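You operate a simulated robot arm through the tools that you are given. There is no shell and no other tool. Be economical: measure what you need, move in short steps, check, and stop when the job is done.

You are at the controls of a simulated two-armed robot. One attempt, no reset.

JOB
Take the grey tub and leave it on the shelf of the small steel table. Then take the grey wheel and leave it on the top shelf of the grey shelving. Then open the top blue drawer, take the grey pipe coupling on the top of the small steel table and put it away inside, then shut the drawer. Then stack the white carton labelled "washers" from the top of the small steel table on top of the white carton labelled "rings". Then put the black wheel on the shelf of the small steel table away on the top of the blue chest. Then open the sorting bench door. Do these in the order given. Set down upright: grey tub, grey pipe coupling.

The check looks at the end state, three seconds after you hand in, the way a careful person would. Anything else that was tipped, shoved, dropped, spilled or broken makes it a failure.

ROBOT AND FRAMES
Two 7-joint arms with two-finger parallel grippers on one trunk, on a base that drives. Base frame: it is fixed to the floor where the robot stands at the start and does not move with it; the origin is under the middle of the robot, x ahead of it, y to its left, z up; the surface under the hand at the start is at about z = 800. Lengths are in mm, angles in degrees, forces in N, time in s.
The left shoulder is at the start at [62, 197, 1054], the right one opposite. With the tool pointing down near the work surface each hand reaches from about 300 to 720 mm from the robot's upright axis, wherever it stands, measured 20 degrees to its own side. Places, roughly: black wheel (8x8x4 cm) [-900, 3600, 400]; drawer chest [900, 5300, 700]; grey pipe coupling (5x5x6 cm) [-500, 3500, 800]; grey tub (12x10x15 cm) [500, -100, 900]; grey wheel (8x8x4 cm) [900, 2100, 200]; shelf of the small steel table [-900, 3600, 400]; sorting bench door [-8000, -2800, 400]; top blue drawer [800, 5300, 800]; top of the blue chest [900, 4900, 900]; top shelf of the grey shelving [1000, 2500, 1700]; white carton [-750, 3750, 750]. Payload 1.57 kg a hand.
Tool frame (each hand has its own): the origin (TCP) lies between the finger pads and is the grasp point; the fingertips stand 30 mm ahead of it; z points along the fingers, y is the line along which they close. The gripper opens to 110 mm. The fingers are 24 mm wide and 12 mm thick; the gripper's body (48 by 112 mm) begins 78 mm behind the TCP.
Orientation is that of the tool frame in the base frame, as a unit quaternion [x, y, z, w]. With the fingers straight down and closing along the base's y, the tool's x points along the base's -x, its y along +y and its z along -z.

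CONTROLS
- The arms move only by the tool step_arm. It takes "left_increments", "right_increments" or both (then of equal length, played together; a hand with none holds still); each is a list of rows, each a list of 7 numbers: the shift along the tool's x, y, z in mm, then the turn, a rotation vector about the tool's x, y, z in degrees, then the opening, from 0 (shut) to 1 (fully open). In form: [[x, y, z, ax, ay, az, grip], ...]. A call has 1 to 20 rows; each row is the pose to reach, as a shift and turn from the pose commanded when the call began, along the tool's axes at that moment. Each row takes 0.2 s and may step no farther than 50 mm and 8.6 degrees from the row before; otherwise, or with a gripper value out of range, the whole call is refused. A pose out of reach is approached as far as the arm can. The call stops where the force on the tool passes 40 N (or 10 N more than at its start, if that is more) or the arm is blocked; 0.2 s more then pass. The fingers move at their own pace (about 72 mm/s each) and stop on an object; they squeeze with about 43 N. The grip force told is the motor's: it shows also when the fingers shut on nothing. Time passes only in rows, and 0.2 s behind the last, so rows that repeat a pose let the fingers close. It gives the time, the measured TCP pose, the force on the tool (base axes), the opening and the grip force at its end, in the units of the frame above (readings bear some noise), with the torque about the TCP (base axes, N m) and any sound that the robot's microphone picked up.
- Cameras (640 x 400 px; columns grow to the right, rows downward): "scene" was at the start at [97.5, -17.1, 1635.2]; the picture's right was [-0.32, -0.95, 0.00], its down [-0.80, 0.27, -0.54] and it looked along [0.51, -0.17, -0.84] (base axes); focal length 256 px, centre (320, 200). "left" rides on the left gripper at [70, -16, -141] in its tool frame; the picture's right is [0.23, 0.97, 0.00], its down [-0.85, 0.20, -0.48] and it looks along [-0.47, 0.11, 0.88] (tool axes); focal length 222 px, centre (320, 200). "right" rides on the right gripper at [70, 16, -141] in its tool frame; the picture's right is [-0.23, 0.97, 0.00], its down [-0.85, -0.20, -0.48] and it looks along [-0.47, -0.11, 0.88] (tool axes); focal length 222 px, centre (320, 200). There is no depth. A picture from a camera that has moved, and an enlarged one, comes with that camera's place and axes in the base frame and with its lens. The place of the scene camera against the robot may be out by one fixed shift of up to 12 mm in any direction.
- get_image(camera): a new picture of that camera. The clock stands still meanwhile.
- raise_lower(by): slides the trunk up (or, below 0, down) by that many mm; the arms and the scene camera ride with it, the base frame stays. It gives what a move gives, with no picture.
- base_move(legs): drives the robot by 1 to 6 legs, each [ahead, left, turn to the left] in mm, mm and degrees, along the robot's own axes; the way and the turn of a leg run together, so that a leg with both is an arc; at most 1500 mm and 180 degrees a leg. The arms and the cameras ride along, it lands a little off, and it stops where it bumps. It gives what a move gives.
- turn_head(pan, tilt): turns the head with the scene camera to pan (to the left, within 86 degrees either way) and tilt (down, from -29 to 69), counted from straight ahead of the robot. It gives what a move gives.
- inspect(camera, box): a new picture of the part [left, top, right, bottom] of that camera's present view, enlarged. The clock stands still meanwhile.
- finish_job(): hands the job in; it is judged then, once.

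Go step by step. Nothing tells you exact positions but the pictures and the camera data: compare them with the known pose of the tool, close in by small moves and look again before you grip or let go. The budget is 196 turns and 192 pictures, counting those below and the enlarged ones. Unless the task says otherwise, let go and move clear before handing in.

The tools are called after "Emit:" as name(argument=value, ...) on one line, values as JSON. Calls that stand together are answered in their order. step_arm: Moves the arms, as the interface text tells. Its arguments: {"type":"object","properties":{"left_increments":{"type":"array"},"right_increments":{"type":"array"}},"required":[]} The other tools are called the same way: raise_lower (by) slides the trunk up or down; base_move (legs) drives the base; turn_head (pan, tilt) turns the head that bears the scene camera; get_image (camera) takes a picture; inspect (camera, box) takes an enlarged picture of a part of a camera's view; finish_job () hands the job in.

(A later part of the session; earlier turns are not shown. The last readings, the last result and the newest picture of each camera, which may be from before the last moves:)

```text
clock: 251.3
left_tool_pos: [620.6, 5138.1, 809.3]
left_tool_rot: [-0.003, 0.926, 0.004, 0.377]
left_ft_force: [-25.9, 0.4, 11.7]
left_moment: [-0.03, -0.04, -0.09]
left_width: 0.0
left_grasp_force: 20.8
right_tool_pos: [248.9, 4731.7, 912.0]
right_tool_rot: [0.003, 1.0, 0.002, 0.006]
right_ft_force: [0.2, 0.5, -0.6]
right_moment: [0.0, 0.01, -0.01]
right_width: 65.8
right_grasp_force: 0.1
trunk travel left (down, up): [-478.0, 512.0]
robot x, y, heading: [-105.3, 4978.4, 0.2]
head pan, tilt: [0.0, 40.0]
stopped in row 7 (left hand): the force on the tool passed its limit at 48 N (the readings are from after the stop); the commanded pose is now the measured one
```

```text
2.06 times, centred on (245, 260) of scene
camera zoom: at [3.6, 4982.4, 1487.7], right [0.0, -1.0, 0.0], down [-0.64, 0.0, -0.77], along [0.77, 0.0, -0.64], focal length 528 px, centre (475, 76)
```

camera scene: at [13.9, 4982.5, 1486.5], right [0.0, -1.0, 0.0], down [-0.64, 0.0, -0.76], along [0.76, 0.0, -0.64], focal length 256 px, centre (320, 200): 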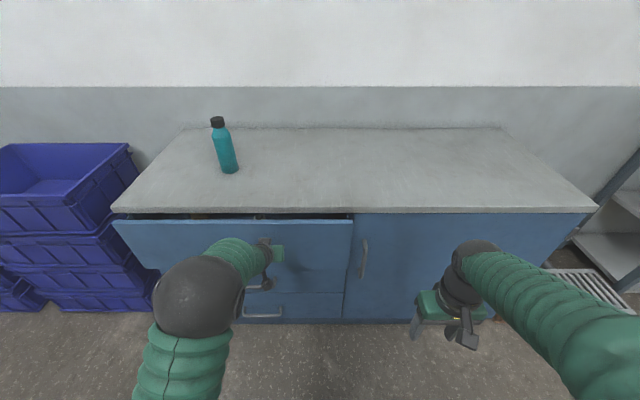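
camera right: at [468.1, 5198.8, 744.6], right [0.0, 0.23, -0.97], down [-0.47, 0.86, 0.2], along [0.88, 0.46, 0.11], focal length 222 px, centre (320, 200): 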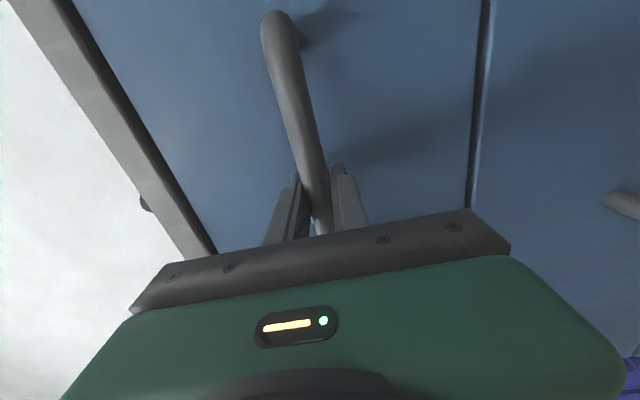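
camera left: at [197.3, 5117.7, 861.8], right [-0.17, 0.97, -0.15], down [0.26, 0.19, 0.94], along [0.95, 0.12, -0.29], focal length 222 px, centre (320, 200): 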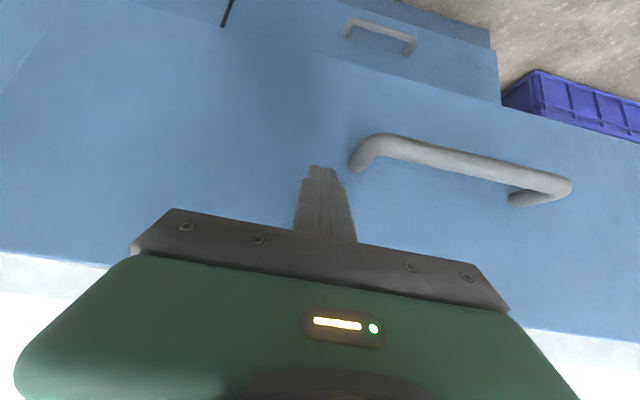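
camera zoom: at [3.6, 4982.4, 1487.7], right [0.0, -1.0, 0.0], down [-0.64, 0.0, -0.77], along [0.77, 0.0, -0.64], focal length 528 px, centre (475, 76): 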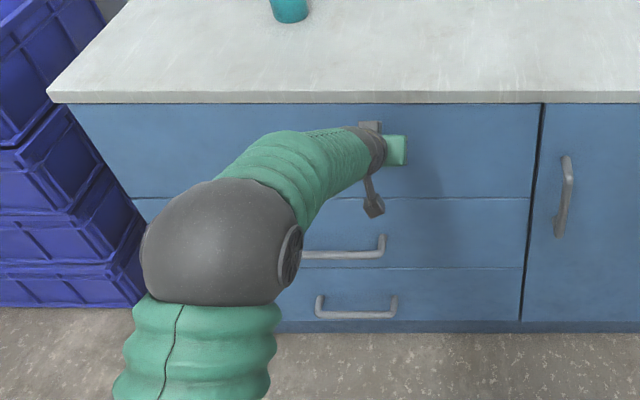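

The drawer is shut. Next I'll back off, bring the left arm and trunk to neutral, and drive round to the front of the small table for the cartons.

Emit:
base_move(legs=[[-150, 0, 0]])

Emit:
step_arm(left_increments=[[7, -4, -17, 0, 7.4, 0, 0.3], [14, -8, -34, 0, 14.8, 0, 0.6], [21, -12, -52, 0, 22.1, 0, 1], [28, -16, -69, 0, 29.5, 0, 1], [35, -20, -86, 0, 36.9, 0, 1], [42, -23, -103, 0, 44.3, 0, 1], [57, -32, -140, 0, 44.3, 0, 1], [72, -40, -177, 0, 44.3, 0, 1], [88, -48, -214, 0, 44.3, 0, 1], [103, -57, -250, 0, 44.3, 0, 1], [118, -65, -287, 0, 44.3, 0, 1], [118, -65, -287, 0, 44.3, 0, 1]])

Emit:
raise_lower(by=170)

Emit:
base_move(legs=[[280, 0, 0], [0, -1250, 0], [0, -1250, 0], [0, 0, 90], [0, 900, 0]])

Emit:
turn_head(pan=0, tilt=35)

Emit:
get_image(camera="scene")

```text
clock: 252.7
left_tool_pos: [473.5, 5139.7, 804.9]
left_tool_rot: [-0.004, 0.927, 0.004, 0.376]
left_ft_force: [-0.6, 0.3, 0.0]
left_moment: [0.0, 0.01, 0.0]
left_width: 0.1
left_grasp_force: 21.3
right_tool_pos: [104.7, 4733.3, 909.8]
right_tool_rot: [0.001, 1.0, 0.0, 0.003]
right_ft_force: [0.4, -0.5, 1.0]
right_moment: [-0.02, -0.02, -0.04]
right_width: 66.0
right_grasp_force: 0.1
trunk travel left (down, up): [-478.0, 512.0]
robot x, y, heading: [-254.1, 4978.4, 0.1]
head pan, tilt: [0.0, 40.0]
```

```text
clock: 255.3
left_tool_pos: [193.5, 5070.9, 928.7]
left_tool_rot: [-0.006, 1.0, 0.002, -0.001]
left_ft_force: [1.0, 0.0, 0.8]
left_moment: [-0.01, 0.01, 0.0]
left_width: 110.1
left_grasp_force: 0.0
right_tool_pos: [102.7, 4734.4, 909.6]
right_tool_rot: [0.002, 1.0, 0.001, 0.004]
right_ft_force: [-0.3, 0.0, -0.3]
right_moment: [0.03, 0.01, 0.01]
right_width: 65.8
right_grasp_force: 0.0
trunk travel left (down, up): [-478.0, 512.0]
robot x, y, heading: [-257.2, 4979.7, 0.1]
head pan, tilt: [0.0, 40.0]
```

```text
clock: 257.2
left_tool_pos: [192.9, 5070.5, 1100.7]
left_tool_rot: [-0.005, 1.0, 0.001, -0.001]
left_ft_force: [0.1, -0.1, 0.1]
left_moment: [0.01, 0.0, -0.05]
left_width: 110.0
left_grasp_force: 0.2
right_tool_pos: [102.6, 4734.6, 1080.3]
right_tool_rot: [0.002, 1.0, 0.001, 0.004]
right_ft_force: [0.3, 0.0, 0.1]
right_moment: [-0.03, 0.0, 0.0]
right_width: 65.9
right_grasp_force: 0.0
trunk travel left (down, up): [-648.0, 342.0]
robot x, y, heading: [-256.6, 4976.3, 0.1]
head pan, tilt: [0.0, 40.0]
```

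```text
clock: 279.2
left_tool_pos: [-885.9, 2875.3, 1101.3]
left_tool_rot: [0.723, -0.691, -0.001, 0.003]
left_ft_force: [-0.4, -0.2, 0.2]
left_moment: [0.0, 0.0, -0.01]
left_width: 110.0
left_grasp_force: 0.1
right_tool_pos: [-545.4, 2795.5, 1079.5]
right_tool_rot: [0.718, -0.696, -0.004, -0.002]
right_ft_force: [0.3, -0.3, -0.3]
right_moment: [-0.02, 0.0, 0.02]
right_width: 66.0
right_grasp_force: 0.0
trunk travel left (down, up): [-648.0, 342.0]
robot x, y, heading: [-777.9, 2429.0, 92.2]
head pan, tilt: [0.0, 40.0]
```

```text
clock: 279.9
left_tool_pos: [-887.6, 2872.4, 1100.2]
left_tool_rot: [0.723, -0.691, -0.002, 0.001]
left_ft_force: [-0.2, -0.4, -0.1]
left_moment: [-0.01, -0.03, 0.02]
left_width: 109.8
left_grasp_force: 0.0
right_tool_pos: [-546.7, 2795.3, 1080.4]
right_tool_rot: [0.718, -0.696, -0.004, -0.002]
right_ft_force: [0.0, 0.7, -0.1]
right_moment: [0.02, 0.01, -0.02]
right_width: 66.1
right_grasp_force: 0.0
trunk travel left (down, up): [-648.0, 342.0]
robot x, y, heading: [-776.6, 2428.5, 92.4]
head pan, tilt: [0.0, 35.0]
```

```text
80 pictures are left
camera scene: at [-784.3, 2557.1, 1664.1], right [1.0, 0.04, 0.0], down [0.02, -0.57, -0.82], along [-0.03, 0.82, -0.58], focal length 256 px, centre (320, 200)
```

scene: 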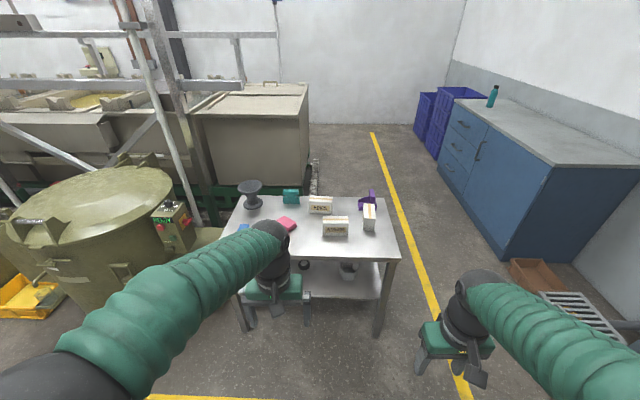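

I'm in front of the table with everything still in place. I'll yaw the right hand -90° (closing along y) here, then drive closer.

Emit:
step_arm(right_increments=[[-10, 5, 0, 0, 0, -8, 0.8], [-20, 10, 0, 0, 0, -16, 0.9], [-30, 15, 0, 0, 0, -24, 0.9], [-40, 20, 0, 0, 0, -32, 0.9], [-50, 25, 0, 0, 0, -40, 0.9], [-60, 30, 0, 0, 0, -48, 0.9], [-70, 35, 0, 0, 0, -56, 0.9], [-80, 40, 0, 0, 0, -64, 0.9], [-90, 45, 0, 0, 0, -72, 0.9], [-100, 50, 0, 0, 0, -80, 0.9], [-100, 50, 0, 0, 0, -88, 0.9], [-100, 50, 0, 0, 0, -90, 0.9], [-100, 50, 0, 0, 0, -90, 0.9]])

Emit:
base_move(legs=[[0, 110, -2.4], [480, 0, 0]])

Emit:
turn_head(pan=-10, tilt=45)

Emit:
get_image(camera="scene")

Emit:
get_image(camera="right")

```text
clock: 282.7
left_tool_pos: [-888.9, 2874.1, 1100.2]
left_tool_rot: [0.723, -0.691, -0.001, 0.001]
left_ft_force: [-0.3, -0.6, -0.5]
left_moment: [0.01, -0.01, 0.02]
left_width: 109.9
left_grasp_force: 0.0
right_tool_pos: [-600.0, 2892.9, 1080.9]
right_tool_rot: [1.0, 0.016, -0.001, -0.004]
right_ft_force: [0.2, 0.3, -0.3]
right_moment: [0.04, 0.02, -0.04]
right_width: 98.9
right_grasp_force: 0.0
trunk travel left (down, up): [-648.0, 342.0]
robot x, y, heading: [-779.7, 2430.3, 92.0]
head pan, tilt: [0.0, 35.0]
```

```text
clock: 286.3
left_tool_pos: [-964.9, 3345.7, 1101.3]
left_tool_rot: [-0.706, 0.709, 0.004, -0.004]
left_ft_force: [0.2, 0.0, -0.3]
left_moment: [0.02, 0.11, -0.02]
left_width: 110.1
left_grasp_force: 0.0
right_tool_pos: [-677.5, 3350.5, 1080.2]
right_tool_rot: [1.0, -0.009, -0.005, -0.005]
right_ft_force: [0.3, -0.3, 0.0]
right_moment: [0.0, 0.08, 0.05]
right_width: 99.0
right_grasp_force: 0.0
trunk travel left (down, up): [-648.0, 342.0]
robot x, y, heading: [-884.7, 2899.1, 89.4]
head pan, tilt: [0.0, 35.0]
```

```text
clock: 287.0
left_tool_pos: [-969.1, 3344.9, 1100.4]
left_tool_rot: [-0.706, 0.708, 0.002, -0.003]
left_ft_force: [0.4, 0.8, -0.6]
left_moment: [-0.01, 0.01, 0.01]
left_width: 109.8
left_grasp_force: 0.0
right_tool_pos: [-680.9, 3350.9, 1081.4]
right_tool_rot: [1.0, -0.008, -0.002, -0.004]
right_ft_force: [0.6, 1.3, 0.5]
right_moment: [0.02, 0.04, 0.0]
right_width: 98.7
right_grasp_force: 0.1
trunk travel left (down, up): [-648.0, 342.0]
robot x, y, heading: [-888.0, 2897.0, 89.3]
head pan, tilt: [-10.0, 45.0]
```

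```text
79 pictures are left
camera scene: at [-866.4, 3017.0, 1649.3], right [0.98, -0.18, 0.0], down [-0.13, -0.7, -0.71], along [0.13, 0.69, -0.71], focal length 256 px, centre (320, 200)
```

scene: 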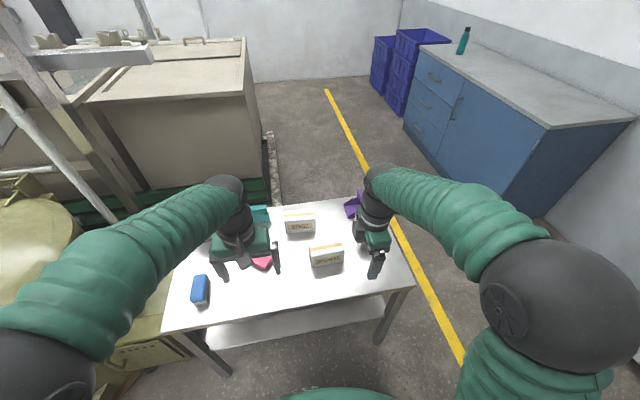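

```text
78 pictures are left
camera right: at [-612.3, 3331.0, 1222.8], right [-0.24, -0.97, -0.01], down [-0.85, 0.21, 0.48], along [-0.47, 0.13, -0.87], focal length 222 px, centre (320, 200)
```

right: 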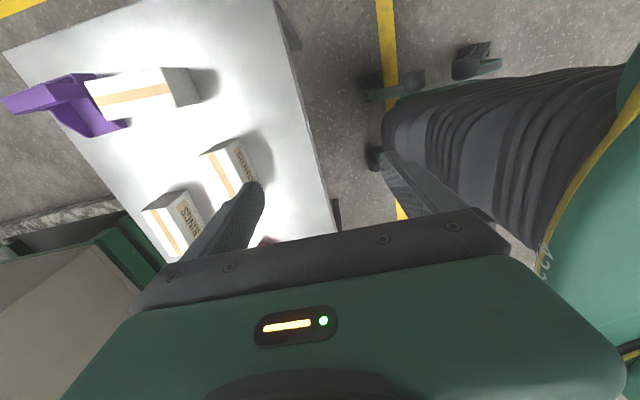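

Emit:
inspect(camera="scene", box=[240, 180, 400, 300])

Emit:
inspect(camera="right", box=[80, 60, 300, 270])

```text
3.33 times, centred on (320, 240) of scene
camera zoom: at [-866.4, 3017.0, 1649.3], right [0.98, -0.18, 0.0], down [-0.13, -0.7, -0.71], along [0.13, 0.69, -0.71], focal length 853 px, centre (320, 67)
```

zoom: 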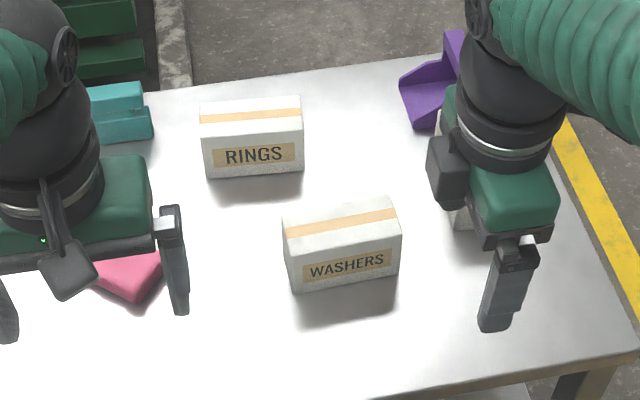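

```text
1.90 times, centred on (190, 165) of right
camera zoom: at [-612.3, 3331.0, 1222.8], right [-0.24, -0.97, -0.01], down [-0.85, 0.21, 0.48], along [-0.47, 0.13, -0.87], focal length 423 px, centre (568, 267)
```

zoom: 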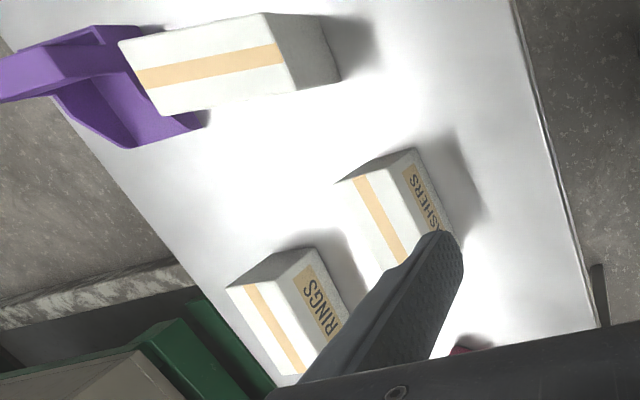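

Washers is at about [-739, 3556] (top z≈830, square to the table). Rings is at [-818, 3740], turned about -6°. I'll move the right hand above the washers carton.

Emit:
step_arm(right_increments=[[-10, -35, 24, 0, 0, 0, 0.9], [-20, -70, 48, 0, 0, 0, 0.9], [-30, -105, 72, 0, 0, 0, 0.9], [-40, -140, 96, 0, 0, 0, 0.9], [-50, -175, 120, 0, 0, 0, 0.9], [-58, -205, 144, 0, 0, 0, 0.9], [-58, -205, 144, 0, 0, 0, 0.9]])

Emit:
get_image(camera="right")

Emit:
inspect(camera="scene", box=[240, 180, 400, 300])

```text
clock: 288.6
left_tool_pos: [-972.7, 3343.7, 1101.5]
left_tool_rot: [-0.706, 0.709, 0.002, -0.001]
left_ft_force: [0.1, -0.7, 0.1]
left_moment: [0.02, 0.03, -0.02]
left_width: 110.1
left_grasp_force: 0.1
right_tool_pos: [-739.3, 3555.9, 942.4]
right_tool_rot: [1.0, -0.008, -0.001, -0.005]
right_ft_force: [-0.3, -0.4, 0.5]
right_moment: [0.02, 0.0, -0.01]
right_width: 99.0
right_grasp_force: 0.1
trunk travel left (down, up): [-648.0, 342.0]
robot x, y, heading: [-885.1, 2897.1, 89.2]
head pan, tilt: [-10.0, 45.0]
```

```text
75 pictures are left
camera right: at [-671.8, 3536.5, 1083.6], right [-0.24, -0.97, -0.01], down [-0.85, 0.21, 0.48], along [-0.47, 0.13, -0.88], focal length 222 px, centre (320, 200)
```

right: 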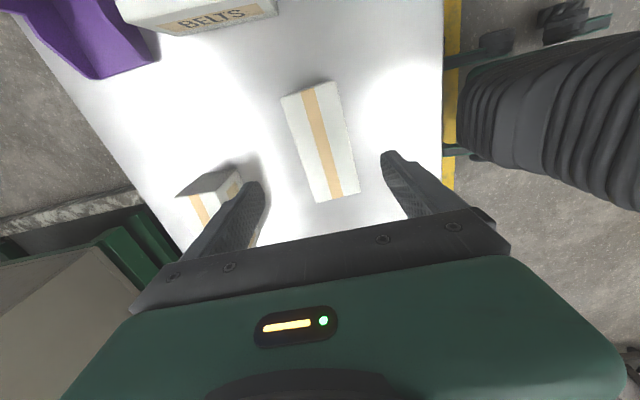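

```text
3.33 times, centred on (320, 240) of scene
camera zoom: at [-871.7, 3016.8, 1649.3], right [0.98, -0.18, 0.0], down [-0.13, -0.7, -0.71], along [0.13, 0.69, -0.71], focal length 853 px, centre (320, 67)
```

zoom: 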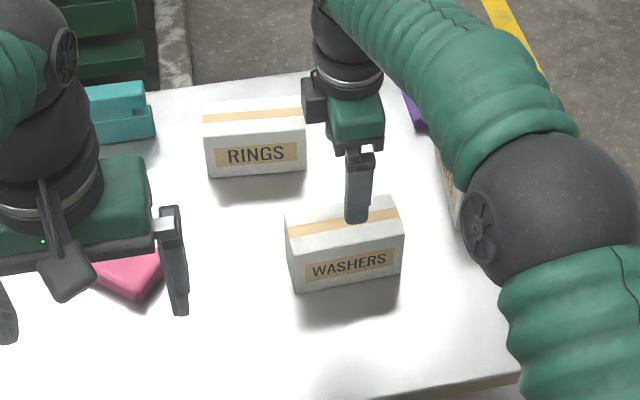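

It's centred over the washers carton. I'll descend to grip height and close.

Emit:
step_arm(right_increments=[[2, 2, 35, 0, 0, 0, 0.9], [2, 2, 70, 0, 0, 0, 0.9], [2, 2, 100, 0, 0, 0, 0.9], [2, 2, 127, 0, 0, 0, 0.9], [2, 2, 127, 0, 0, 0, 0.9]])

Emit:
get_image(camera="right")

```text
clock: 289.8
left_tool_pos: [-974.1, 3344.4, 1100.9]
left_tool_rot: [-0.706, 0.708, 0.001, -0.001]
left_ft_force: [-0.8, 0.0, -0.1]
left_moment: [0.06, 0.05, 0.04]
left_width: 110.0
left_grasp_force: 0.1
right_tool_pos: [-737.8, 3555.7, 811.6]
right_tool_rot: [1.0, -0.009, -0.001, -0.005]
right_ft_force: [-0.1, 0.3, -0.2]
right_moment: [0.02, -0.03, -0.02]
right_width: 99.1
right_grasp_force: 0.1
trunk travel left (down, up): [-648.0, 342.0]
robot x, y, heading: [-887.2, 2896.4, 89.3]
head pan, tilt: [-10.0, 45.0]
```

```text
73 pictures are left
camera right: at [-669.3, 3535.7, 953.5], right [-0.24, -0.97, -0.01], down [-0.85, 0.21, 0.48], along [-0.47, 0.13, -0.88], focal length 222 px, centre (320, 200)
```

right: 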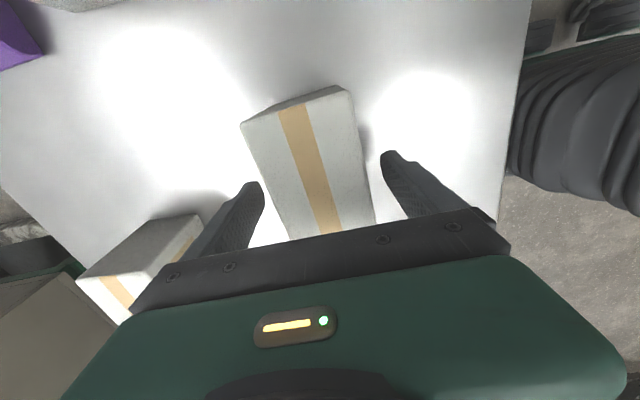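

The fingers straddle the carton. I'll close and lift.

Emit:
step_arm(right_increments=[[0, 0, 0, 0, 0, 0, 0.6], [0, 0, 0, 0, 0, 0, 0.3], [0, 0, 0, 0, 0, 0, 0.3], [0, 0, 0, 0, 0, 0, 0.3]])

Emit:
step_arm(right_increments=[[0, 0, -30, 0, 0, 0, 0.3], [0, 0, -65, 0, 0, 0, 0.3], [0, 0, -105, 0, 0, 0, 0.3], [0, 0, -140, 0, 0, 0, 0.3], [0, 0, -140, 0, 0, 0, 0.3]])

Emit:
inspect(camera="scene", box=[240, 160, 400, 280])

```text
clock: 290.8
left_tool_pos: [-973.0, 3344.9, 1100.3]
left_tool_rot: [-0.706, 0.708, 0.002, -0.002]
left_ft_force: [-0.4, -1.4, -0.3]
left_moment: [0.02, 0.02, 0.0]
left_width: 110.0
left_grasp_force: 0.1
right_tool_pos: [-738.3, 3555.9, 810.2]
right_tool_rot: [1.0, -0.008, -0.001, -0.005]
right_ft_force: [0.6, -1.0, 0.2]
right_moment: [-0.09, -0.02, 0.01]
right_width: 60.4
right_grasp_force: 43.0
trunk travel left (down, up): [-648.0, 342.0]
robot x, y, heading: [-887.3, 2898.4, 89.2]
head pan, tilt: [-10.0, 45.0]
```

```text
clock: 292.0
left_tool_pos: [-973.4, 3345.4, 1099.5]
left_tool_rot: [-0.706, 0.708, 0.002, -0.001]
left_ft_force: [-0.3, 0.9, -0.2]
left_moment: [0.05, -0.02, 0.01]
left_width: 110.2
left_grasp_force: 0.1
right_tool_pos: [-736.0, 3556.3, 952.1]
right_tool_rot: [1.0, -0.008, -0.001, -0.004]
right_ft_force: [-0.3, 0.9, -3.3]
right_moment: [-0.05, -0.03, 0.01]
right_width: 60.3
right_grasp_force: 42.7
trunk travel left (down, up): [-648.0, 342.0]
robot x, y, heading: [-883.1, 2896.9, 89.1]
head pan, tilt: [-10.0, 45.0]
```

```text
3.33 times, centred on (320, 220) of scene
camera zoom: at [-871.8, 3018.9, 1649.1], right [0.98, -0.18, 0.0], down [-0.13, -0.7, -0.7], along [0.13, 0.69, -0.71], focal length 853 px, centre (320, 133)
```

zoom: 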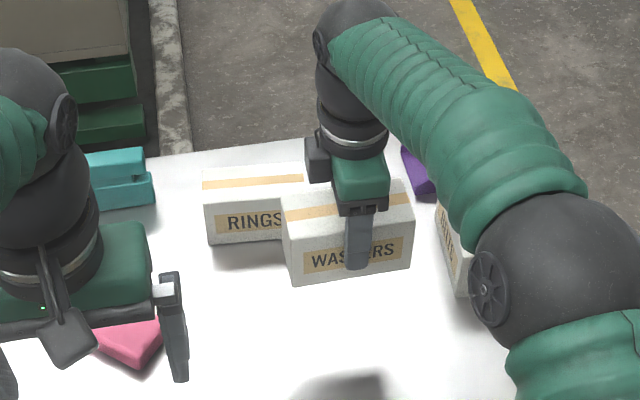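

The washers carton is lifted. The rings carton is out of reach from here, so I'll drive 165 ahead and 60 left with the carton held above everything.

Emit:
base_move(legs=[[165, 60, 0.8]])

Emit:
get_image(camera="right")

Emit:
inspect(camera="scene", box=[220, 160, 420, 300])

```text
clock: 293.5
left_tool_pos: [-1034.2, 3502.5, 1102.1]
left_tool_rot: [0.711, -0.704, -0.003, 0.001]
left_ft_force: [-0.6, 0.2, 0.4]
left_moment: [-0.01, -0.01, 0.04]
left_width: 110.0
left_grasp_force: 0.0
right_tool_pos: [-801.1, 3717.1, 953.0]
right_tool_rot: [1.0, -0.002, -0.002, -0.005]
right_ft_force: [-0.1, -0.2, -2.3]
right_moment: [0.0, 0.0, -0.01]
right_width: 60.0
right_grasp_force: 42.8
trunk travel left (down, up): [-648.0, 342.0]
robot x, y, heading: [-943.3, 3055.2, 90.2]
head pan, tilt: [-10.0, 45.0]
```

```text
71 pictures are left
camera right: at [-733.3, 3697.5, 1094.6], right [-0.23, -0.97, -0.01], down [-0.85, 0.2, 0.48], along [-0.47, 0.12, -0.88], focal length 222 px, centre (320, 200)
```

right: 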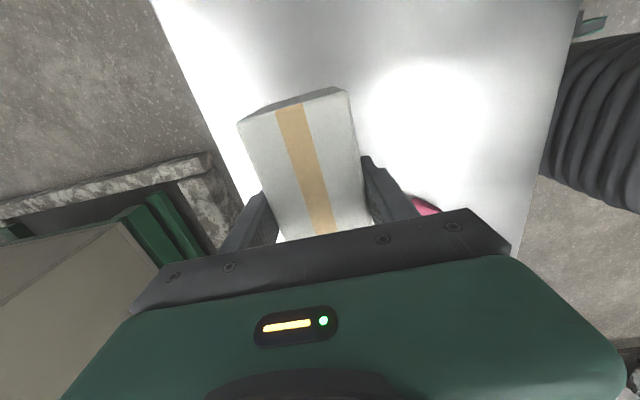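

```text
2.86 times, centred on (320, 230) of scene
camera zoom: at [-928.2, 3176.1, 1649.5], right [0.99, -0.17, 0.0], down [-0.12, -0.7, -0.71], along [0.12, 0.7, -0.71], focal length 731 px, centre (320, 114)
```

zoom: 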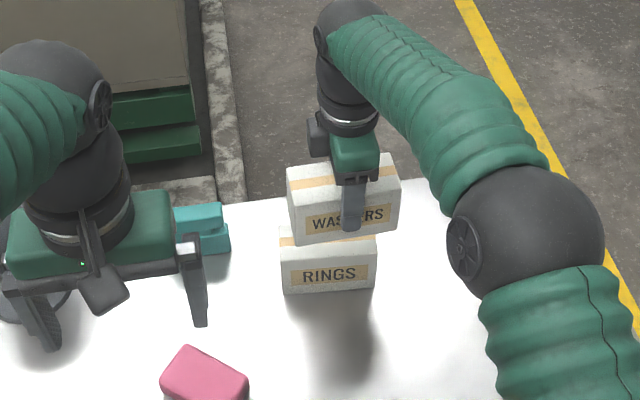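

I'll align to the rings carton (target [-817, 3737], yaw -6°) and lower most of the way.

Emit:
step_arm(right_increments=[[-8, -10, 0, 0, 0, 3, 0.3], [-16, -20, 0, 0, 0, 6, 0.3], [-16, -20, 20, 0, 0, 6, 0.3], [-16, -20, 38, 0, 0, 6, 0.3], [-16, -20, 38, 0, 0, 6, 0.3]])

Emit:
inspect(camera="scene", box=[260, 180, 400, 280])

Emit:
get_image(camera="right")

```text
clock: 294.7
left_tool_pos: [-1037.8, 3504.0, 1101.6]
left_tool_rot: [0.711, -0.703, -0.002, 0.001]
left_ft_force: [0.1, 0.9, 0.0]
left_moment: [0.0, -0.02, 0.0]
left_width: 110.1
left_grasp_force: 0.1
right_tool_pos: [-820.0, 3736.8, 916.1]
right_tool_rot: [0.999, -0.054, 0.0, -0.005]
right_ft_force: [1.1, 0.0, -3.6]
right_moment: [0.0, -0.01, -0.05]
right_width: 60.3
right_grasp_force: 42.8
trunk travel left (down, up): [-648.0, 342.0]
robot x, y, heading: [-946.0, 3056.0, 90.2]
head pan, tilt: [-10.0, 45.0]
```

```text
4.00 times, centred on (330, 230) of scene
camera zoom: at [-932.1, 3179.9, 1649.2], right [0.99, -0.17, 0.0], down [-0.12, -0.7, -0.7], along [0.12, 0.69, -0.71], focal length 1024 px, centre (280, 80)
```

zoom: 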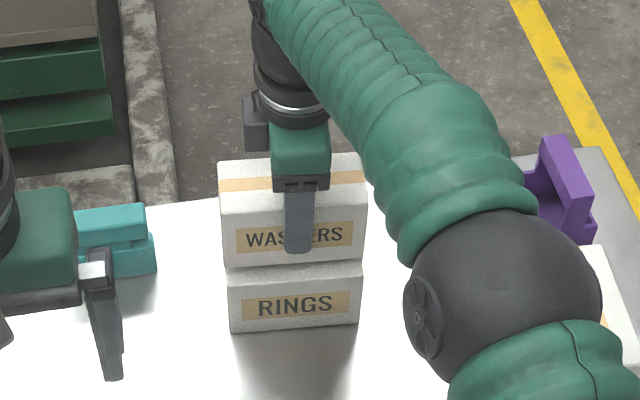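

```text
68 pictures are left
camera right: at [-752.7, 3711.2, 1057.1], right [-0.33, -0.94, -0.01], down [-0.83, 0.29, 0.48], along [-0.45, 0.17, -0.88], focal length 222 px, centre (320, 200)
```

right: 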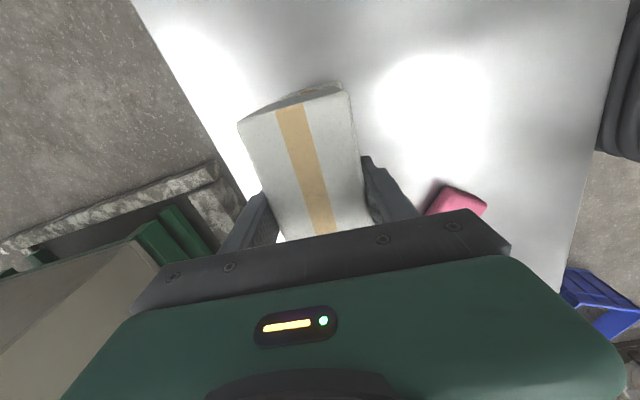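

The front faces line up within about 4 mm. I'll lower and creep to contact.

Emit:
step_arm(right_increments=[[0, 3, 8, 0, 0, -1, 0.3], [0, 3, 16, 0, 0, -2, 0.3], [0, 3, 20, 0, 0, -2, 0.3], [0, 3, 23, 0, 0, -2, 0.3], [0, 3, 26, 0, 0, -2, 0.3], [0, 3, 29, 0, 0, -2, 0.3], [0, 3, 29, 0, 0, -2, 0.3]])

Emit:
inspect(camera="scene", box=[260, 180, 400, 280])

```text
clock: 296.0
left_tool_pos: [-1037.5, 3500.8, 1101.7]
left_tool_rot: [0.71, -0.704, -0.002, 0.001]
left_ft_force: [-0.8, -1.0, 0.3]
left_moment: [-0.01, 0.03, 0.01]
left_width: 110.4
left_grasp_force: 0.1
right_tool_pos: [-820.0, 3735.3, 896.7]
right_tool_rot: [0.999, -0.037, 0.0, -0.011]
right_ft_force: [2.3, -9.6, 24.3]
right_moment: [-1.41, 0.47, 0.27]
right_width: 60.1
right_grasp_force: 43.2
trunk travel left (down, up): [-648.0, 342.0]
robot x, y, heading: [-947.0, 3056.8, 90.3]
head pan, tilt: [-10.0, 45.0]
stopped in row 6 (right hand): the force on the tool passed its limit at 43 N (the readings are from after the stop); the commanded pose is now the measured one
```

```text
4.00 times, centred on (330, 230) of scene
camera zoom: at [-932.3, 3174.2, 1649.8], right [0.99, -0.17, 0.0], down [-0.12, -0.7, -0.71], along [0.12, 0.7, -0.71], focal length 1024 px, centre (280, 80)
```

zoom: 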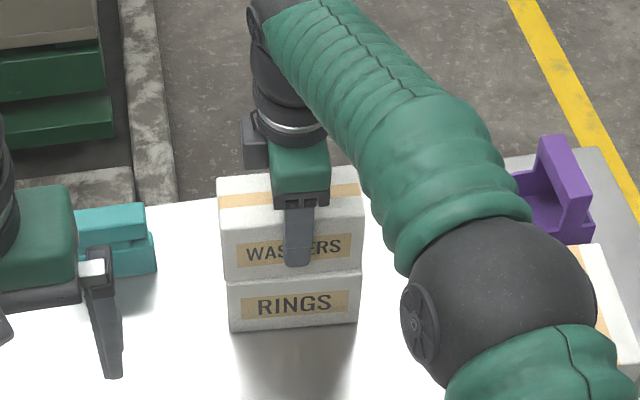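

Contact: the washers carton is on the rings carton. I'll relieve the pressure and the small tilt before releasing.

Emit:
step_arm(right_increments=[[0, 0, -3, -0.8, 0, 0, 0.3], [0, 0, -3, -0.8, 0, 0, 0.3]])

Emit:
step_arm(right_increments=[[0, 0, 0, 0, 0, 0, 0.3]])

Emit:
get_image(camera="right")

```text
clock: 296.6
left_tool_pos: [-1037.5, 3502.5, 1102.4]
left_tool_rot: [0.71, -0.704, -0.003, 0.0]
left_ft_force: [0.3, -0.3, -0.5]
left_moment: [-0.01, -0.03, 0.01]
left_width: 109.8
left_grasp_force: 0.1
right_tool_pos: [-820.3, 3734.9, 895.7]
right_tool_rot: [0.999, -0.037, -0.001, -0.003]
right_ft_force: [-0.7, 0.2, 11.0]
right_moment: [-0.44, 0.31, 0.13]
right_width: 60.3
right_grasp_force: 43.0
trunk travel left (down, up): [-648.0, 342.0]
robot x, y, heading: [-945.2, 3062.3, 90.3]
head pan, tilt: [-10.0, 45.0]
```

```text
clock: 297.0
left_tool_pos: [-1037.4, 3501.8, 1102.5]
left_tool_rot: [0.71, -0.704, -0.003, 0.0]
left_ft_force: [0.1, -0.9, -0.4]
left_moment: [0.03, 0.0, -0.02]
left_width: 110.2
left_grasp_force: 0.1
right_tool_pos: [-819.9, 3736.2, 897.0]
right_tool_rot: [0.999, -0.037, 0.0, -0.003]
right_ft_force: [0.0, 0.6, 9.4]
right_moment: [-0.37, 0.31, 0.19]
right_width: 59.9
right_grasp_force: 42.4
trunk travel left (down, up): [-648.0, 342.0]
robot x, y, heading: [-941.8, 3056.8, 90.1]
head pan, tilt: [-10.0, 45.0]
```

```text
66 pictures are left
camera right: at [-752.8, 3712.8, 1037.8], right [-0.3, -0.95, -0.01], down [-0.84, 0.26, 0.48], along [-0.46, 0.15, -0.88], focal length 222 px, centre (320, 200)
```

right: 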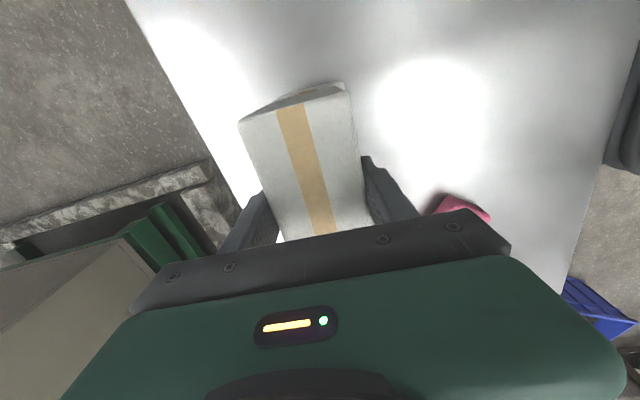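

It's resting evenly. I'll open and rise straight up.

Emit:
step_arm(right_increments=[[0, 0, 0, 0, 0, 0, 0.6], [0, 0, 0, 0, 0, 0, 0.85], [0, 0, 0, 0, 0, 0, 0.85], [0, 0, -25, 0, 0, 0, 0.85], [0, 0, -60, 0, 0, 0, 0.85], [0, 0, -100, 0, 0, 0, 0.85], [0, 0, -140, 0, 0, 0, 0.85], [0, 0, -140, 0, 0, 0, 0.85]])

Emit:
inspect(camera="scene", box=[240, 160, 420, 290])

```text
clock: 298.8
left_tool_pos: [-1036.6, 3503.3, 1100.8]
left_tool_rot: [0.709, -0.705, -0.002, 0.0]
left_ft_force: [1.2, 0.4, -0.5]
left_moment: [-0.01, -0.01, 0.02]
left_width: 110.2
left_grasp_force: 0.1
right_tool_pos: [-819.8, 3730.3, 1035.9]
right_tool_rot: [0.999, -0.037, -0.001, -0.003]
right_ft_force: [-0.4, -0.7, 0.0]
right_moment: [0.01, -0.03, 0.0]
right_width: 93.9
right_grasp_force: 0.0
right hand out of reach, approached as far as the arm can: row 7, 8
trunk travel left (down, up): [-648.0, 342.0]
robot x, y, heading: [-946.7, 3058.7, 90.0]
head pan, tilt: [-10.0, 45.0]
```

```text
3.08 times, centred on (330, 225) of scene
camera zoom: at [-932.0, 3179.2, 1649.3], right [0.99, -0.17, 0.0], down [-0.12, -0.7, -0.71], along [0.12, 0.69, -0.71], focal length 787 px, centre (289, 123)
```

zoom: 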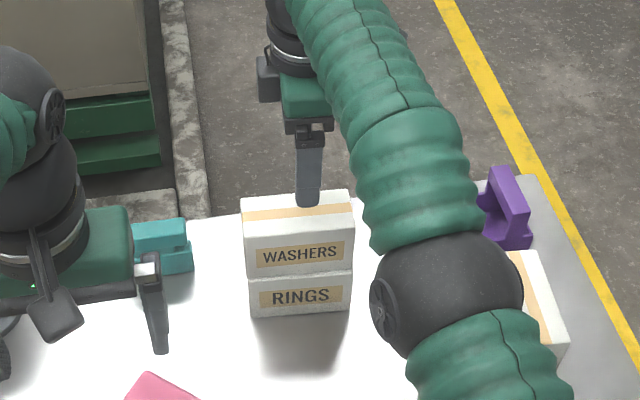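

Washers is stacked squarely on rings. I'll back off and return the right arm to neutral for the black wheel.

Emit:
base_move(legs=[[-420, 0, 0]])

Emit:
step_arm(right_increments=[[11, 29, -4, 0, 0, 7.8, 0.8], [22, 58, -8, 0, 0, 15.6, 0.8], [33, 87, -12, 0, 0, 23.5, 0.8], [44, 116, -16, 0, 0, 31.3, 0.8], [55, 145, -20, 0, 0, 39, 0.8], [66, 174, -24, 0, 0, 46.9, 0.8], [77, 203, -28, 0, 0, 54.7, 0.8], [88, 232, -32, 0, 0, 62.5, 0.8], [99, 261, -36, 0, 0, 70.4, 0.8], [110, 290, -40, 0, 0, 78.2, 0.8], [120, 320, -44, 0, 0, 86, 0.8], [120, 320, -44, 0, 0, 86, 0.8]])

Emit:
raise_lower(by=-400)

Emit:
turn_head(pan=0, tilt=25)

Emit:
get_image(camera="scene")

```text
clock: 301.4
left_tool_pos: [-1034.9, 3081.6, 1101.0]
left_tool_rot: [0.708, -0.706, -0.002, 0.001]
left_ft_force: [-0.1, 0.2, -0.9]
left_moment: [0.01, -0.04, 0.03]
left_width: 109.8
left_grasp_force: 0.1
right_tool_pos: [-814.8, 3308.2, 1034.4]
right_tool_rot: [0.999, -0.041, -0.001, -0.003]
right_ft_force: [0.1, 0.3, 0.0]
right_moment: [0.01, -0.01, 0.0]
right_width: 93.4
right_grasp_force: 0.1
trunk travel left (down, up): [-648.0, 342.0]
robot x, y, heading: [-943.6, 2633.3, 89.6]
head pan, tilt: [-10.0, 45.0]
```

```text
clock: 304.0
left_tool_pos: [-1034.4, 3078.2, 1103.6]
left_tool_rot: [0.708, -0.706, -0.003, 0.0]
left_ft_force: [0.2, 0.0, -0.6]
left_moment: [0.0, -0.02, -0.04]
left_width: 110.1
left_grasp_force: 0.1
right_tool_pos: [-709.3, 3280.1, 1124.4]
right_tool_rot: [-0.702, 0.712, 0.002, 0.001]
right_ft_force: [-0.4, 0.1, 0.3]
right_moment: [-0.01, -0.02, 0.01]
right_width: 88.1
right_grasp_force: 0.1
right hand out of reach, approached as far as the arm can: row 1, 2, 3, 4, 5, 6, 7, 8, 9, 10, 11, 12
trunk travel left (down, up): [-648.0, 342.0]
robot x, y, heading: [-949.7, 2636.3, 89.6]
head pan, tilt: [-10.0, 45.0]
```

```text
clock: 307.9
left_tool_pos: [-1035.4, 3077.7, 702.8]
left_tool_rot: [0.708, -0.706, -0.002, 0.0]
left_ft_force: [0.2, -0.5, -0.3]
left_moment: [-0.02, 0.0, -0.03]
left_width: 110.0
left_grasp_force: 0.2
right_tool_pos: [-709.3, 3280.1, 723.3]
right_tool_rot: [-0.703, 0.711, 0.003, 0.002]
right_ft_force: [-0.6, 0.1, 0.4]
right_moment: [0.03, 0.04, -0.01]
right_width: 88.0
right_grasp_force: 0.1
trunk travel left (down, up): [-248.0, 742.0]
robot x, y, heading: [-944.2, 2637.1, 89.7]
head pan, tilt: [-10.0, 45.0]
```

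```text
clock: 308.7
left_tool_pos: [-1035.2, 3079.1, 701.6]
left_tool_rot: [0.708, -0.707, -0.002, 0.0]
left_ft_force: [0.2, 0.3, 0.1]
left_moment: [0.01, 0.02, -0.02]
left_width: 109.6
left_grasp_force: 0.0
right_tool_pos: [-710.2, 3280.0, 722.7]
right_tool_rot: [-0.703, 0.711, 0.002, 0.001]
right_ft_force: [0.7, -0.6, -0.5]
right_moment: [0.05, -0.01, 0.0]
right_width: 88.0
right_grasp_force: 0.0
trunk travel left (down, up): [-248.0, 742.0]
robot x, y, heading: [-947.4, 2635.2, 89.5]
head pan, tilt: [0.0, 25.0]
```

```text
64 pictures are left
camera scene: at [-945.4, 2767.5, 1279.7], right [1.0, -0.01, 0.0], down [0.0, -0.43, -0.9], along [0.01, 0.9, -0.43], focal length 256 px, centre (320, 200)
```

scene: 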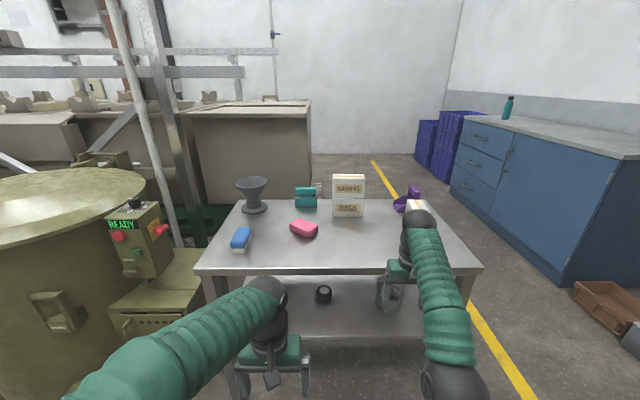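

The stack looks neat. I'll retract the right hand and pitch the left hand 52° up while extending it, ready for the shelf.

Emit:
step_arm(left_increments=[[-22, 0, 0, 0, -7.5, 0, 1], [-44, 0, 0, 0, -15, 0, 1], [-66, 0, 0, 0, -22.5, 0, 1], [-88, 0, 0, 0, -30, 0, 1], [-110, 0, 0, 0, -37.5, 0, 1], [-132, 0, 0, 0, -45, 0, 1], [-155, 0, 0, 0, -52, 0, 1], [-155, 0, 0, 0, -52, 0, 1]], right_increments=[[40, 0, 0, 0, 0, 0, 0.8], [80, 0, 0, 0, 0, 0, 0.8], [120, 0, 0, 0, 0, 0, 0.8], [160, 0, 0, 0, 0, 0, 0.8], [200, 0, 0, 0, 0, 0, 0.8], [240, 0, 0, 0, 0, 0, 0.8], [280, 0, 0, 0, 0, 0, 0.8], [280, 0, 0, 0, 0, 0, 0.8]])

Emit:
get_image(camera="scene")

```text
clock: 310.5
left_tool_pos: [-1032.6, 3233.9, 710.5]
left_tool_rot: [-0.633, 0.633, 0.312, 0.318]
left_ft_force: [1.2, 0.2, -0.4]
left_moment: [-0.02, -0.01, -0.01]
left_width: 110.1
left_grasp_force: 0.1
left hand out of reach, approached as far as the arm can: row 7
right_tool_pos: [-703.9, 3260.1, 771.0]
right_tool_rot: [-0.703, 0.712, 0.002, 0.001]
right_ft_force: [-0.4, 0.6, -0.5]
right_moment: [-0.02, -0.02, -0.03]
right_width: 87.7
right_grasp_force: 0.0
right hand out of reach, approached as far as the arm can: row 1, 2, 3, 4, 5, 6, 7, 8
trunk travel left (down, up): [-248.0, 742.0]
robot x, y, heading: [-944.5, 2635.3, 89.5]
head pan, tilt: [0.0, 25.0]
```

```text
63 pictures are left
camera scene: at [-945.1, 2768.1, 1280.2], right [1.0, -0.01, 0.0], down [0.0, -0.43, -0.9], along [0.0, 0.9, -0.43], focal length 256 px, centre (320, 200)
```

scene: 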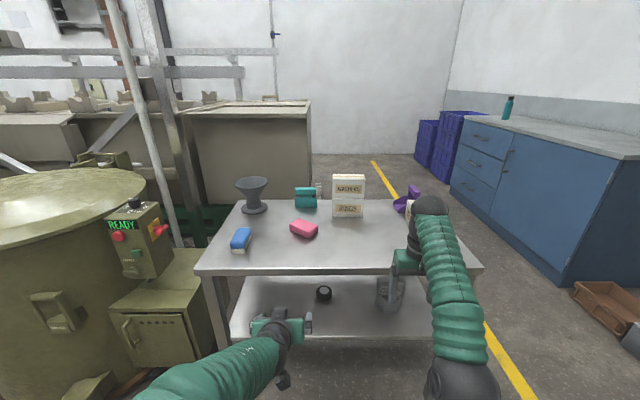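

The right arm is limited because it is held too high relative to the lowered shoulder. I'll lower it first, then retract.

Emit:
step_arm(right_increments=[[0, 0, 40, 0, 0, 0, 0.8], [10, 0, 80, 0, 0, 0, 0.8], [30, 0, 115, 0, 0, 0, 0.8], [70, 0, 130, 0, 0, 0, 0.8], [110, 0, 130, 0, 0, 0, 0.8], [150, 0, 130, 0, 0, 0, 0.8], [190, 0, 130, 0, 0, 0, 0.8], [230, 0, 130, 0, 0, 0, 0.8], [260, 0, 130, 0, 0, 0, 0.8], [260, 0, 130, 0, 0, 0, 0.8]])

```text
clock: 312.7
left_tool_pos: [-1035.8, 3233.8, 706.5]
left_tool_rot: [0.635, -0.632, -0.314, -0.314]
left_ft_force: [0.3, -0.4, 0.0]
left_moment: [0.02, 0.01, 0.02]
left_width: 109.7
left_grasp_force: 0.1
right_tool_pos: [-690.8, 3281.6, 713.8]
right_tool_rot: [-0.703, 0.711, 0.002, 0.001]
right_ft_force: [-0.2, -0.3, -0.2]
right_moment: [0.0, 0.03, 0.01]
right_width: 88.1
right_grasp_force: 0.2
right hand out of reach, approached as far as the arm can: row 1, 2, 3, 4, 5, 6, 7, 8, 9, 10
trunk travel left (down, up): [-248.0, 742.0]
robot x, y, heading: [-943.8, 2634.7, 89.8]
head pan, tilt: [0.0, 25.0]
```

The arm seems wound up in this orientation. I'll yaw it back to -90°, where it was free, retract there and unwind the same way it went in.

Emit:
step_arm(right_increments=[[0, 0, 0, 0, 0, -8, 0.8], [0, 0, 0, 0, 0, -16, 0.8], [0, 0, 0, 0, 0, -24, 0.8], [0, 0, 0, 0, 0, -32, 0.8], [0, 0, 0, 0, 0, -40, 0.8], [0, 0, 0, 0, 0, -48, 0.8], [0, 0, 0, 0, 0, -56, 0.8], [0, 0, 0, 0, 0, -64, 0.8], [0, 0, 0, 0, 0, -72, 0.8], [0, 0, 0, 0, 0, -80, 0.8], [0, 0, 0, 0, 0, -88, 0.8], [40, 0, 20, 0, 0, -88, 0.8], [80, 0, 40, 0, 0, -88, 0.8], [120, 0, 50, 0, 0, -88, 0.8], [160, 0, 50, 0, 0, -88, 0.8], [180, 0, 50, 0, 0, -88, 0.8], [180, 0, 50, 0, 0, -88, 0.8]])

Emit:
get_image(camera="scene")

```text
clock: 316.3
left_tool_pos: [-1037.6, 3233.9, 703.4]
left_tool_rot: [0.636, -0.632, -0.315, -0.312]
left_ft_force: [0.2, 0.1, 0.0]
left_moment: [0.0, 0.01, -0.01]
left_width: 110.1
left_grasp_force: 0.0
right_tool_pos: [-673.3, 3280.3, 711.2]
right_tool_rot: [1.0, -0.024, -0.001, -0.002]
right_ft_force: [-0.8, -0.3, -0.7]
right_moment: [-0.01, -0.02, 0.01]
right_width: 87.9
right_grasp_force: 0.0
right hand out of reach, approached as far as the arm can: row 12, 13, 14, 15, 16, 17
trunk travel left (down, up): [-248.0, 742.0]
robot x, y, heading: [-948.3, 2640.8, 89.7]
head pan, tilt: [0.0, 25.0]
```

```text
62 pictures are left
camera scene: at [-945.1, 2767.6, 1279.8], right [1.0, -0.01, 0.0], down [0.0, -0.43, -0.91], along [0.0, 0.91, -0.43], focal length 256 px, centre (320, 200)
```

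scene: 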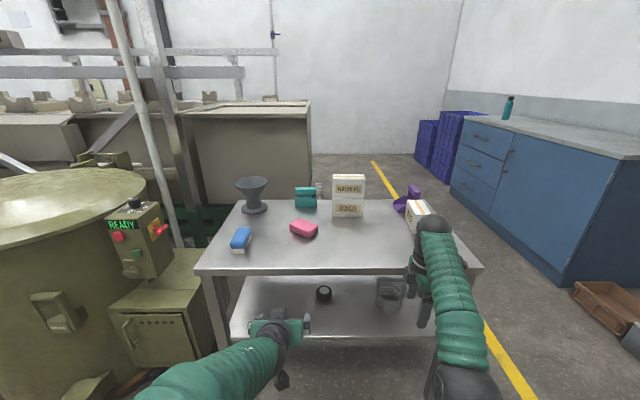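

The elbow seems straightened out (singular). Pitching the tool up moves the wrist inwards, which should bend the elbow, so I'll try that.

Emit:
step_arm(right_increments=[[0, 0, 0, 7.5, 0, 0, 0.8], [0, 0, 0, 15, 0, 0, 0.8], [0, 0, 0, 22.5, 0, 0, 0.8], [0, 0, 0, 30, 0, 0, 0.8], [0, 0, 0, 37.5, 0, 0, 0.8], [0, 0, 0, 45, 0, 0, 0.8], [0, 0, 0, 52.5, 0, 0, 0.8], [0, 0, 0, 60, 0, 0, 0.8], [0, 20, 20, 60, 0, 0, 0.8], [0, 40, 40, 60, 0, 0, 0.8], [0, 60, 60, 60, 0, 0, 0.8], [0, 60, 60, 60, 0, 0, 0.8]])

Emit:
get_image(camera="scene")

```text
clock: 317.0
left_tool_pos: [-1040.6, 3230.3, 704.1]
left_tool_rot: [0.637, -0.631, -0.316, -0.311]
left_ft_force: [-0.5, -0.2, 0.3]
left_moment: [0.03, 0.0, 0.03]
left_width: 110.1
left_grasp_force: 0.0
right_tool_pos: [-666.2, 3338.4, 726.3]
right_tool_rot: [0.991, -0.021, -0.001, -0.135]
right_ft_force: [-4.2, -31.9, -12.6]
right_moment: [-0.7, -0.07, 0.47]
right_width: 58.6
right_grasp_force: 0.0
right hand out of reach, approached as far as the arm can: row 1, 2, 3
trunk travel left (down, up): [-248.0, 742.0]
robot x, y, heading: [-947.8, 2634.2, 89.7]
head pan, tilt: [0.0, 25.0]
stopped in row 3 (right hand): the force on the tool passed its limit at 49 N (the readings are from after the stop); the commanded pose is now the measured one
```

```text
61 pictures are left
camera scene: at [-945.4, 2763.3, 1279.6], right [1.0, -0.01, 0.0], down [0.0, -0.42, -0.91], along [0.01, 0.91, -0.42], focal length 256 px, centre (320, 200)
```

scene: 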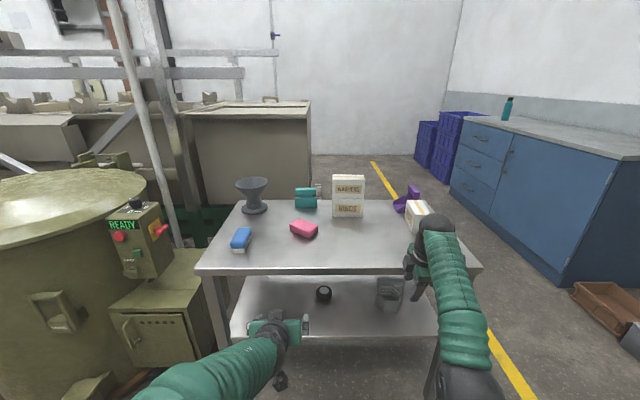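

The fingers brushed the table front as the hand moved outward. I'll back the base off first, then bring the hand sideways towards the midline to bend the elbow.

Emit:
base_move(legs=[[-300, 0, 0]])

Emit:
step_arm(right_increments=[[-40, 0, 0, 0, 0, 0, 0.8], [-80, 0, 0, 0, 0, 0, 0.8], [-120, 0, 0, 0, 0, 0, 0.8], [-160, 0, 0, 0, 0, 0, 0.8], [-200, 0, 0, 0, 0, 0, 0.8], [-200, 40, 0, 0, 0, 0, 0.8], [-200, 80, 0, 0, 0, 0, 0.8], [-200, 120, 0, 0, 0, 0, 0.8], [-200, 160, 0, 0, 0, 0, 0.8], [-200, 160, 0, 0, 0, 0, 0.8]])

Emit:
get_image(camera="scene")

```text
clock: 319.1
left_tool_pos: [-1036.3, 2934.7, 706.9]
left_tool_rot: [-0.633, 0.634, 0.314, 0.314]
left_ft_force: [1.0, -0.3, 0.7]
left_moment: [-0.01, -0.01, 0.0]
left_width: 110.1
left_grasp_force: 0.1
right_tool_pos: [-663.0, 3044.7, 729.7]
right_tool_rot: [0.99, -0.025, 0.0, -0.141]
right_ft_force: [-0.3, -1.0, -0.5]
right_moment: [-0.01, -0.01, 0.0]
right_width: 87.9
right_grasp_force: 0.1
trunk travel left (down, up): [-248.0, 742.0]
robot x, y, heading: [-948.7, 2339.9, 89.2]
head pan, tilt: [0.0, 25.0]
```

```text
clock: 321.2
left_tool_pos: [-1035.9, 2933.4, 708.0]
left_tool_rot: [-0.633, 0.634, 0.313, 0.316]
left_ft_force: [0.2, -0.5, 0.2]
left_moment: [0.02, -0.02, 0.0]
left_width: 110.0
left_grasp_force: 0.0
right_tool_pos: [-872.0, 2895.3, 685.7]
right_tool_rot: [0.99, -0.023, 0.001, -0.142]
right_ft_force: [0.4, 0.6, 0.0]
right_moment: [-0.01, 0.02, 0.0]
right_width: 88.0
right_grasp_force: 0.0
right hand out of reach, approached as far as the arm can: row 5
trunk travel left (down, up): [-248.0, 742.0]
robot x, y, heading: [-949.4, 2338.1, 89.3]
head pan, tilt: [0.0, 25.0]
```

```text
60 pictures are left
camera scene: at [-948.0, 2469.5, 1279.8], right [1.0, -0.01, 0.0], down [-0.01, -0.42, -0.91], along [0.01, 0.91, -0.42], focal length 256 px, centre (320, 200)
```

scene: 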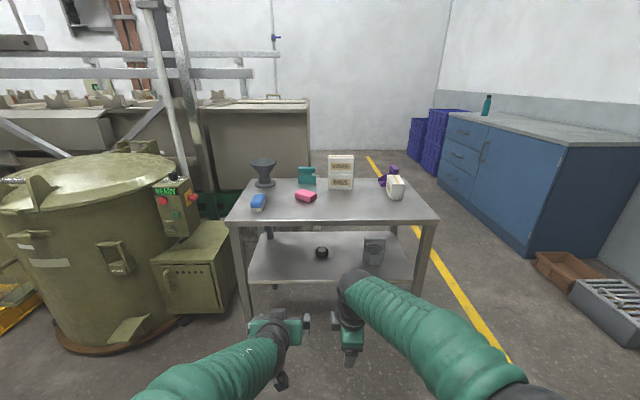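

It's free now, and the table is undisturbed. I'll bring the right hand back to neutral in two moves.

Emit:
step_arm(right_increments=[[30, 30, -5, -4, 0, 0, 0.8], [60, 60, -10, -8, 0, 0, 0.8], [90, 90, -15, -12, 0, 0, 0.8], [120, 110, -20, -16.2, 0, 0, 0.8], [120, 110, -20, -16.2, 0, 0, 0.8]])

Emit:
step_arm(right_increments=[[4, 6, 0, 0, 0, 8, 0.8], [8, 12, 0, 0, 0, 16, 0.8], [12, 18, 0, 0, 0, 24, 0.8], [16, 24, 0, 0, 0, 32, 0.8], [20, 30, 0, 0, 0, 40, 0.8], [24, 36, 0, 0, 0, 48, 0.8], [28, 42, 0, 0, 0, 56, 0.8], [32, 48, 0, 0, 0, 64, 0.8], [36, 54, 0, 0, 0, 72, 0.8], [40, 60, 0, 0, 0, 80, 0.8], [40, 60, 0, 0, 0, 87, 0.8], [40, 60, 0, 0, 0, 87, 0.8]])

Emit:
inspect(camera="scene", box=[220, 140, 450, 310])

```text
clock: 322.4
left_tool_pos: [-1036.3, 2934.1, 707.2]
left_tool_rot: [0.634, -0.633, -0.314, -0.315]
left_ft_force: [-0.1, -0.7, -0.7]
left_moment: [-0.03, -0.01, -0.02]
left_width: 109.8
left_grasp_force: 0.0
right_tool_pos: [-755.4, 2782.1, 674.3]
right_tool_rot: [1.0, -0.024, -0.003, 0.0]
right_ft_force: [-0.1, 0.0, -0.6]
right_moment: [0.03, -0.01, -0.03]
right_width: 88.0
right_grasp_force: 0.1
trunk travel left (down, up): [-248.0, 742.0]
robot x, y, heading: [-949.4, 2333.8, 89.5]
head pan, tilt: [0.0, 25.0]
```

```text
clock: 325.1
left_tool_pos: [-1036.9, 2934.5, 707.8]
left_tool_rot: [0.633, -0.633, -0.314, -0.315]
left_ft_force: [-0.1, -0.2, -0.6]
left_moment: [0.01, -0.01, 0.01]
left_width: 109.9
left_grasp_force: 0.1
right_tool_pos: [-719.5, 2720.1, 671.4]
right_tool_rot: [0.708, -0.706, -0.004, 0.002]
right_ft_force: [0.2, -0.4, 0.0]
right_moment: [0.01, 0.02, 0.02]
right_width: 88.0
right_grasp_force: 0.1
trunk travel left (down, up): [-248.0, 742.0]
robot x, y, heading: [-949.6, 2338.0, 89.2]
head pan, tilt: [0.0, 25.0]
```

```text
2.35 times, centred on (335, 225) of scene
camera zoom: at [-947.3, 2468.6, 1279.9], right [1.0, -0.01, 0.0], down [-0.01, -0.42, -0.91], along [0.01, 0.91, -0.42], focal length 602 px, centre (285, 141)
```

zoom: 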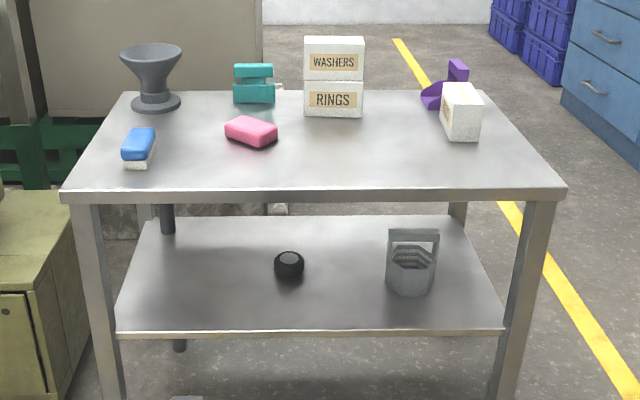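

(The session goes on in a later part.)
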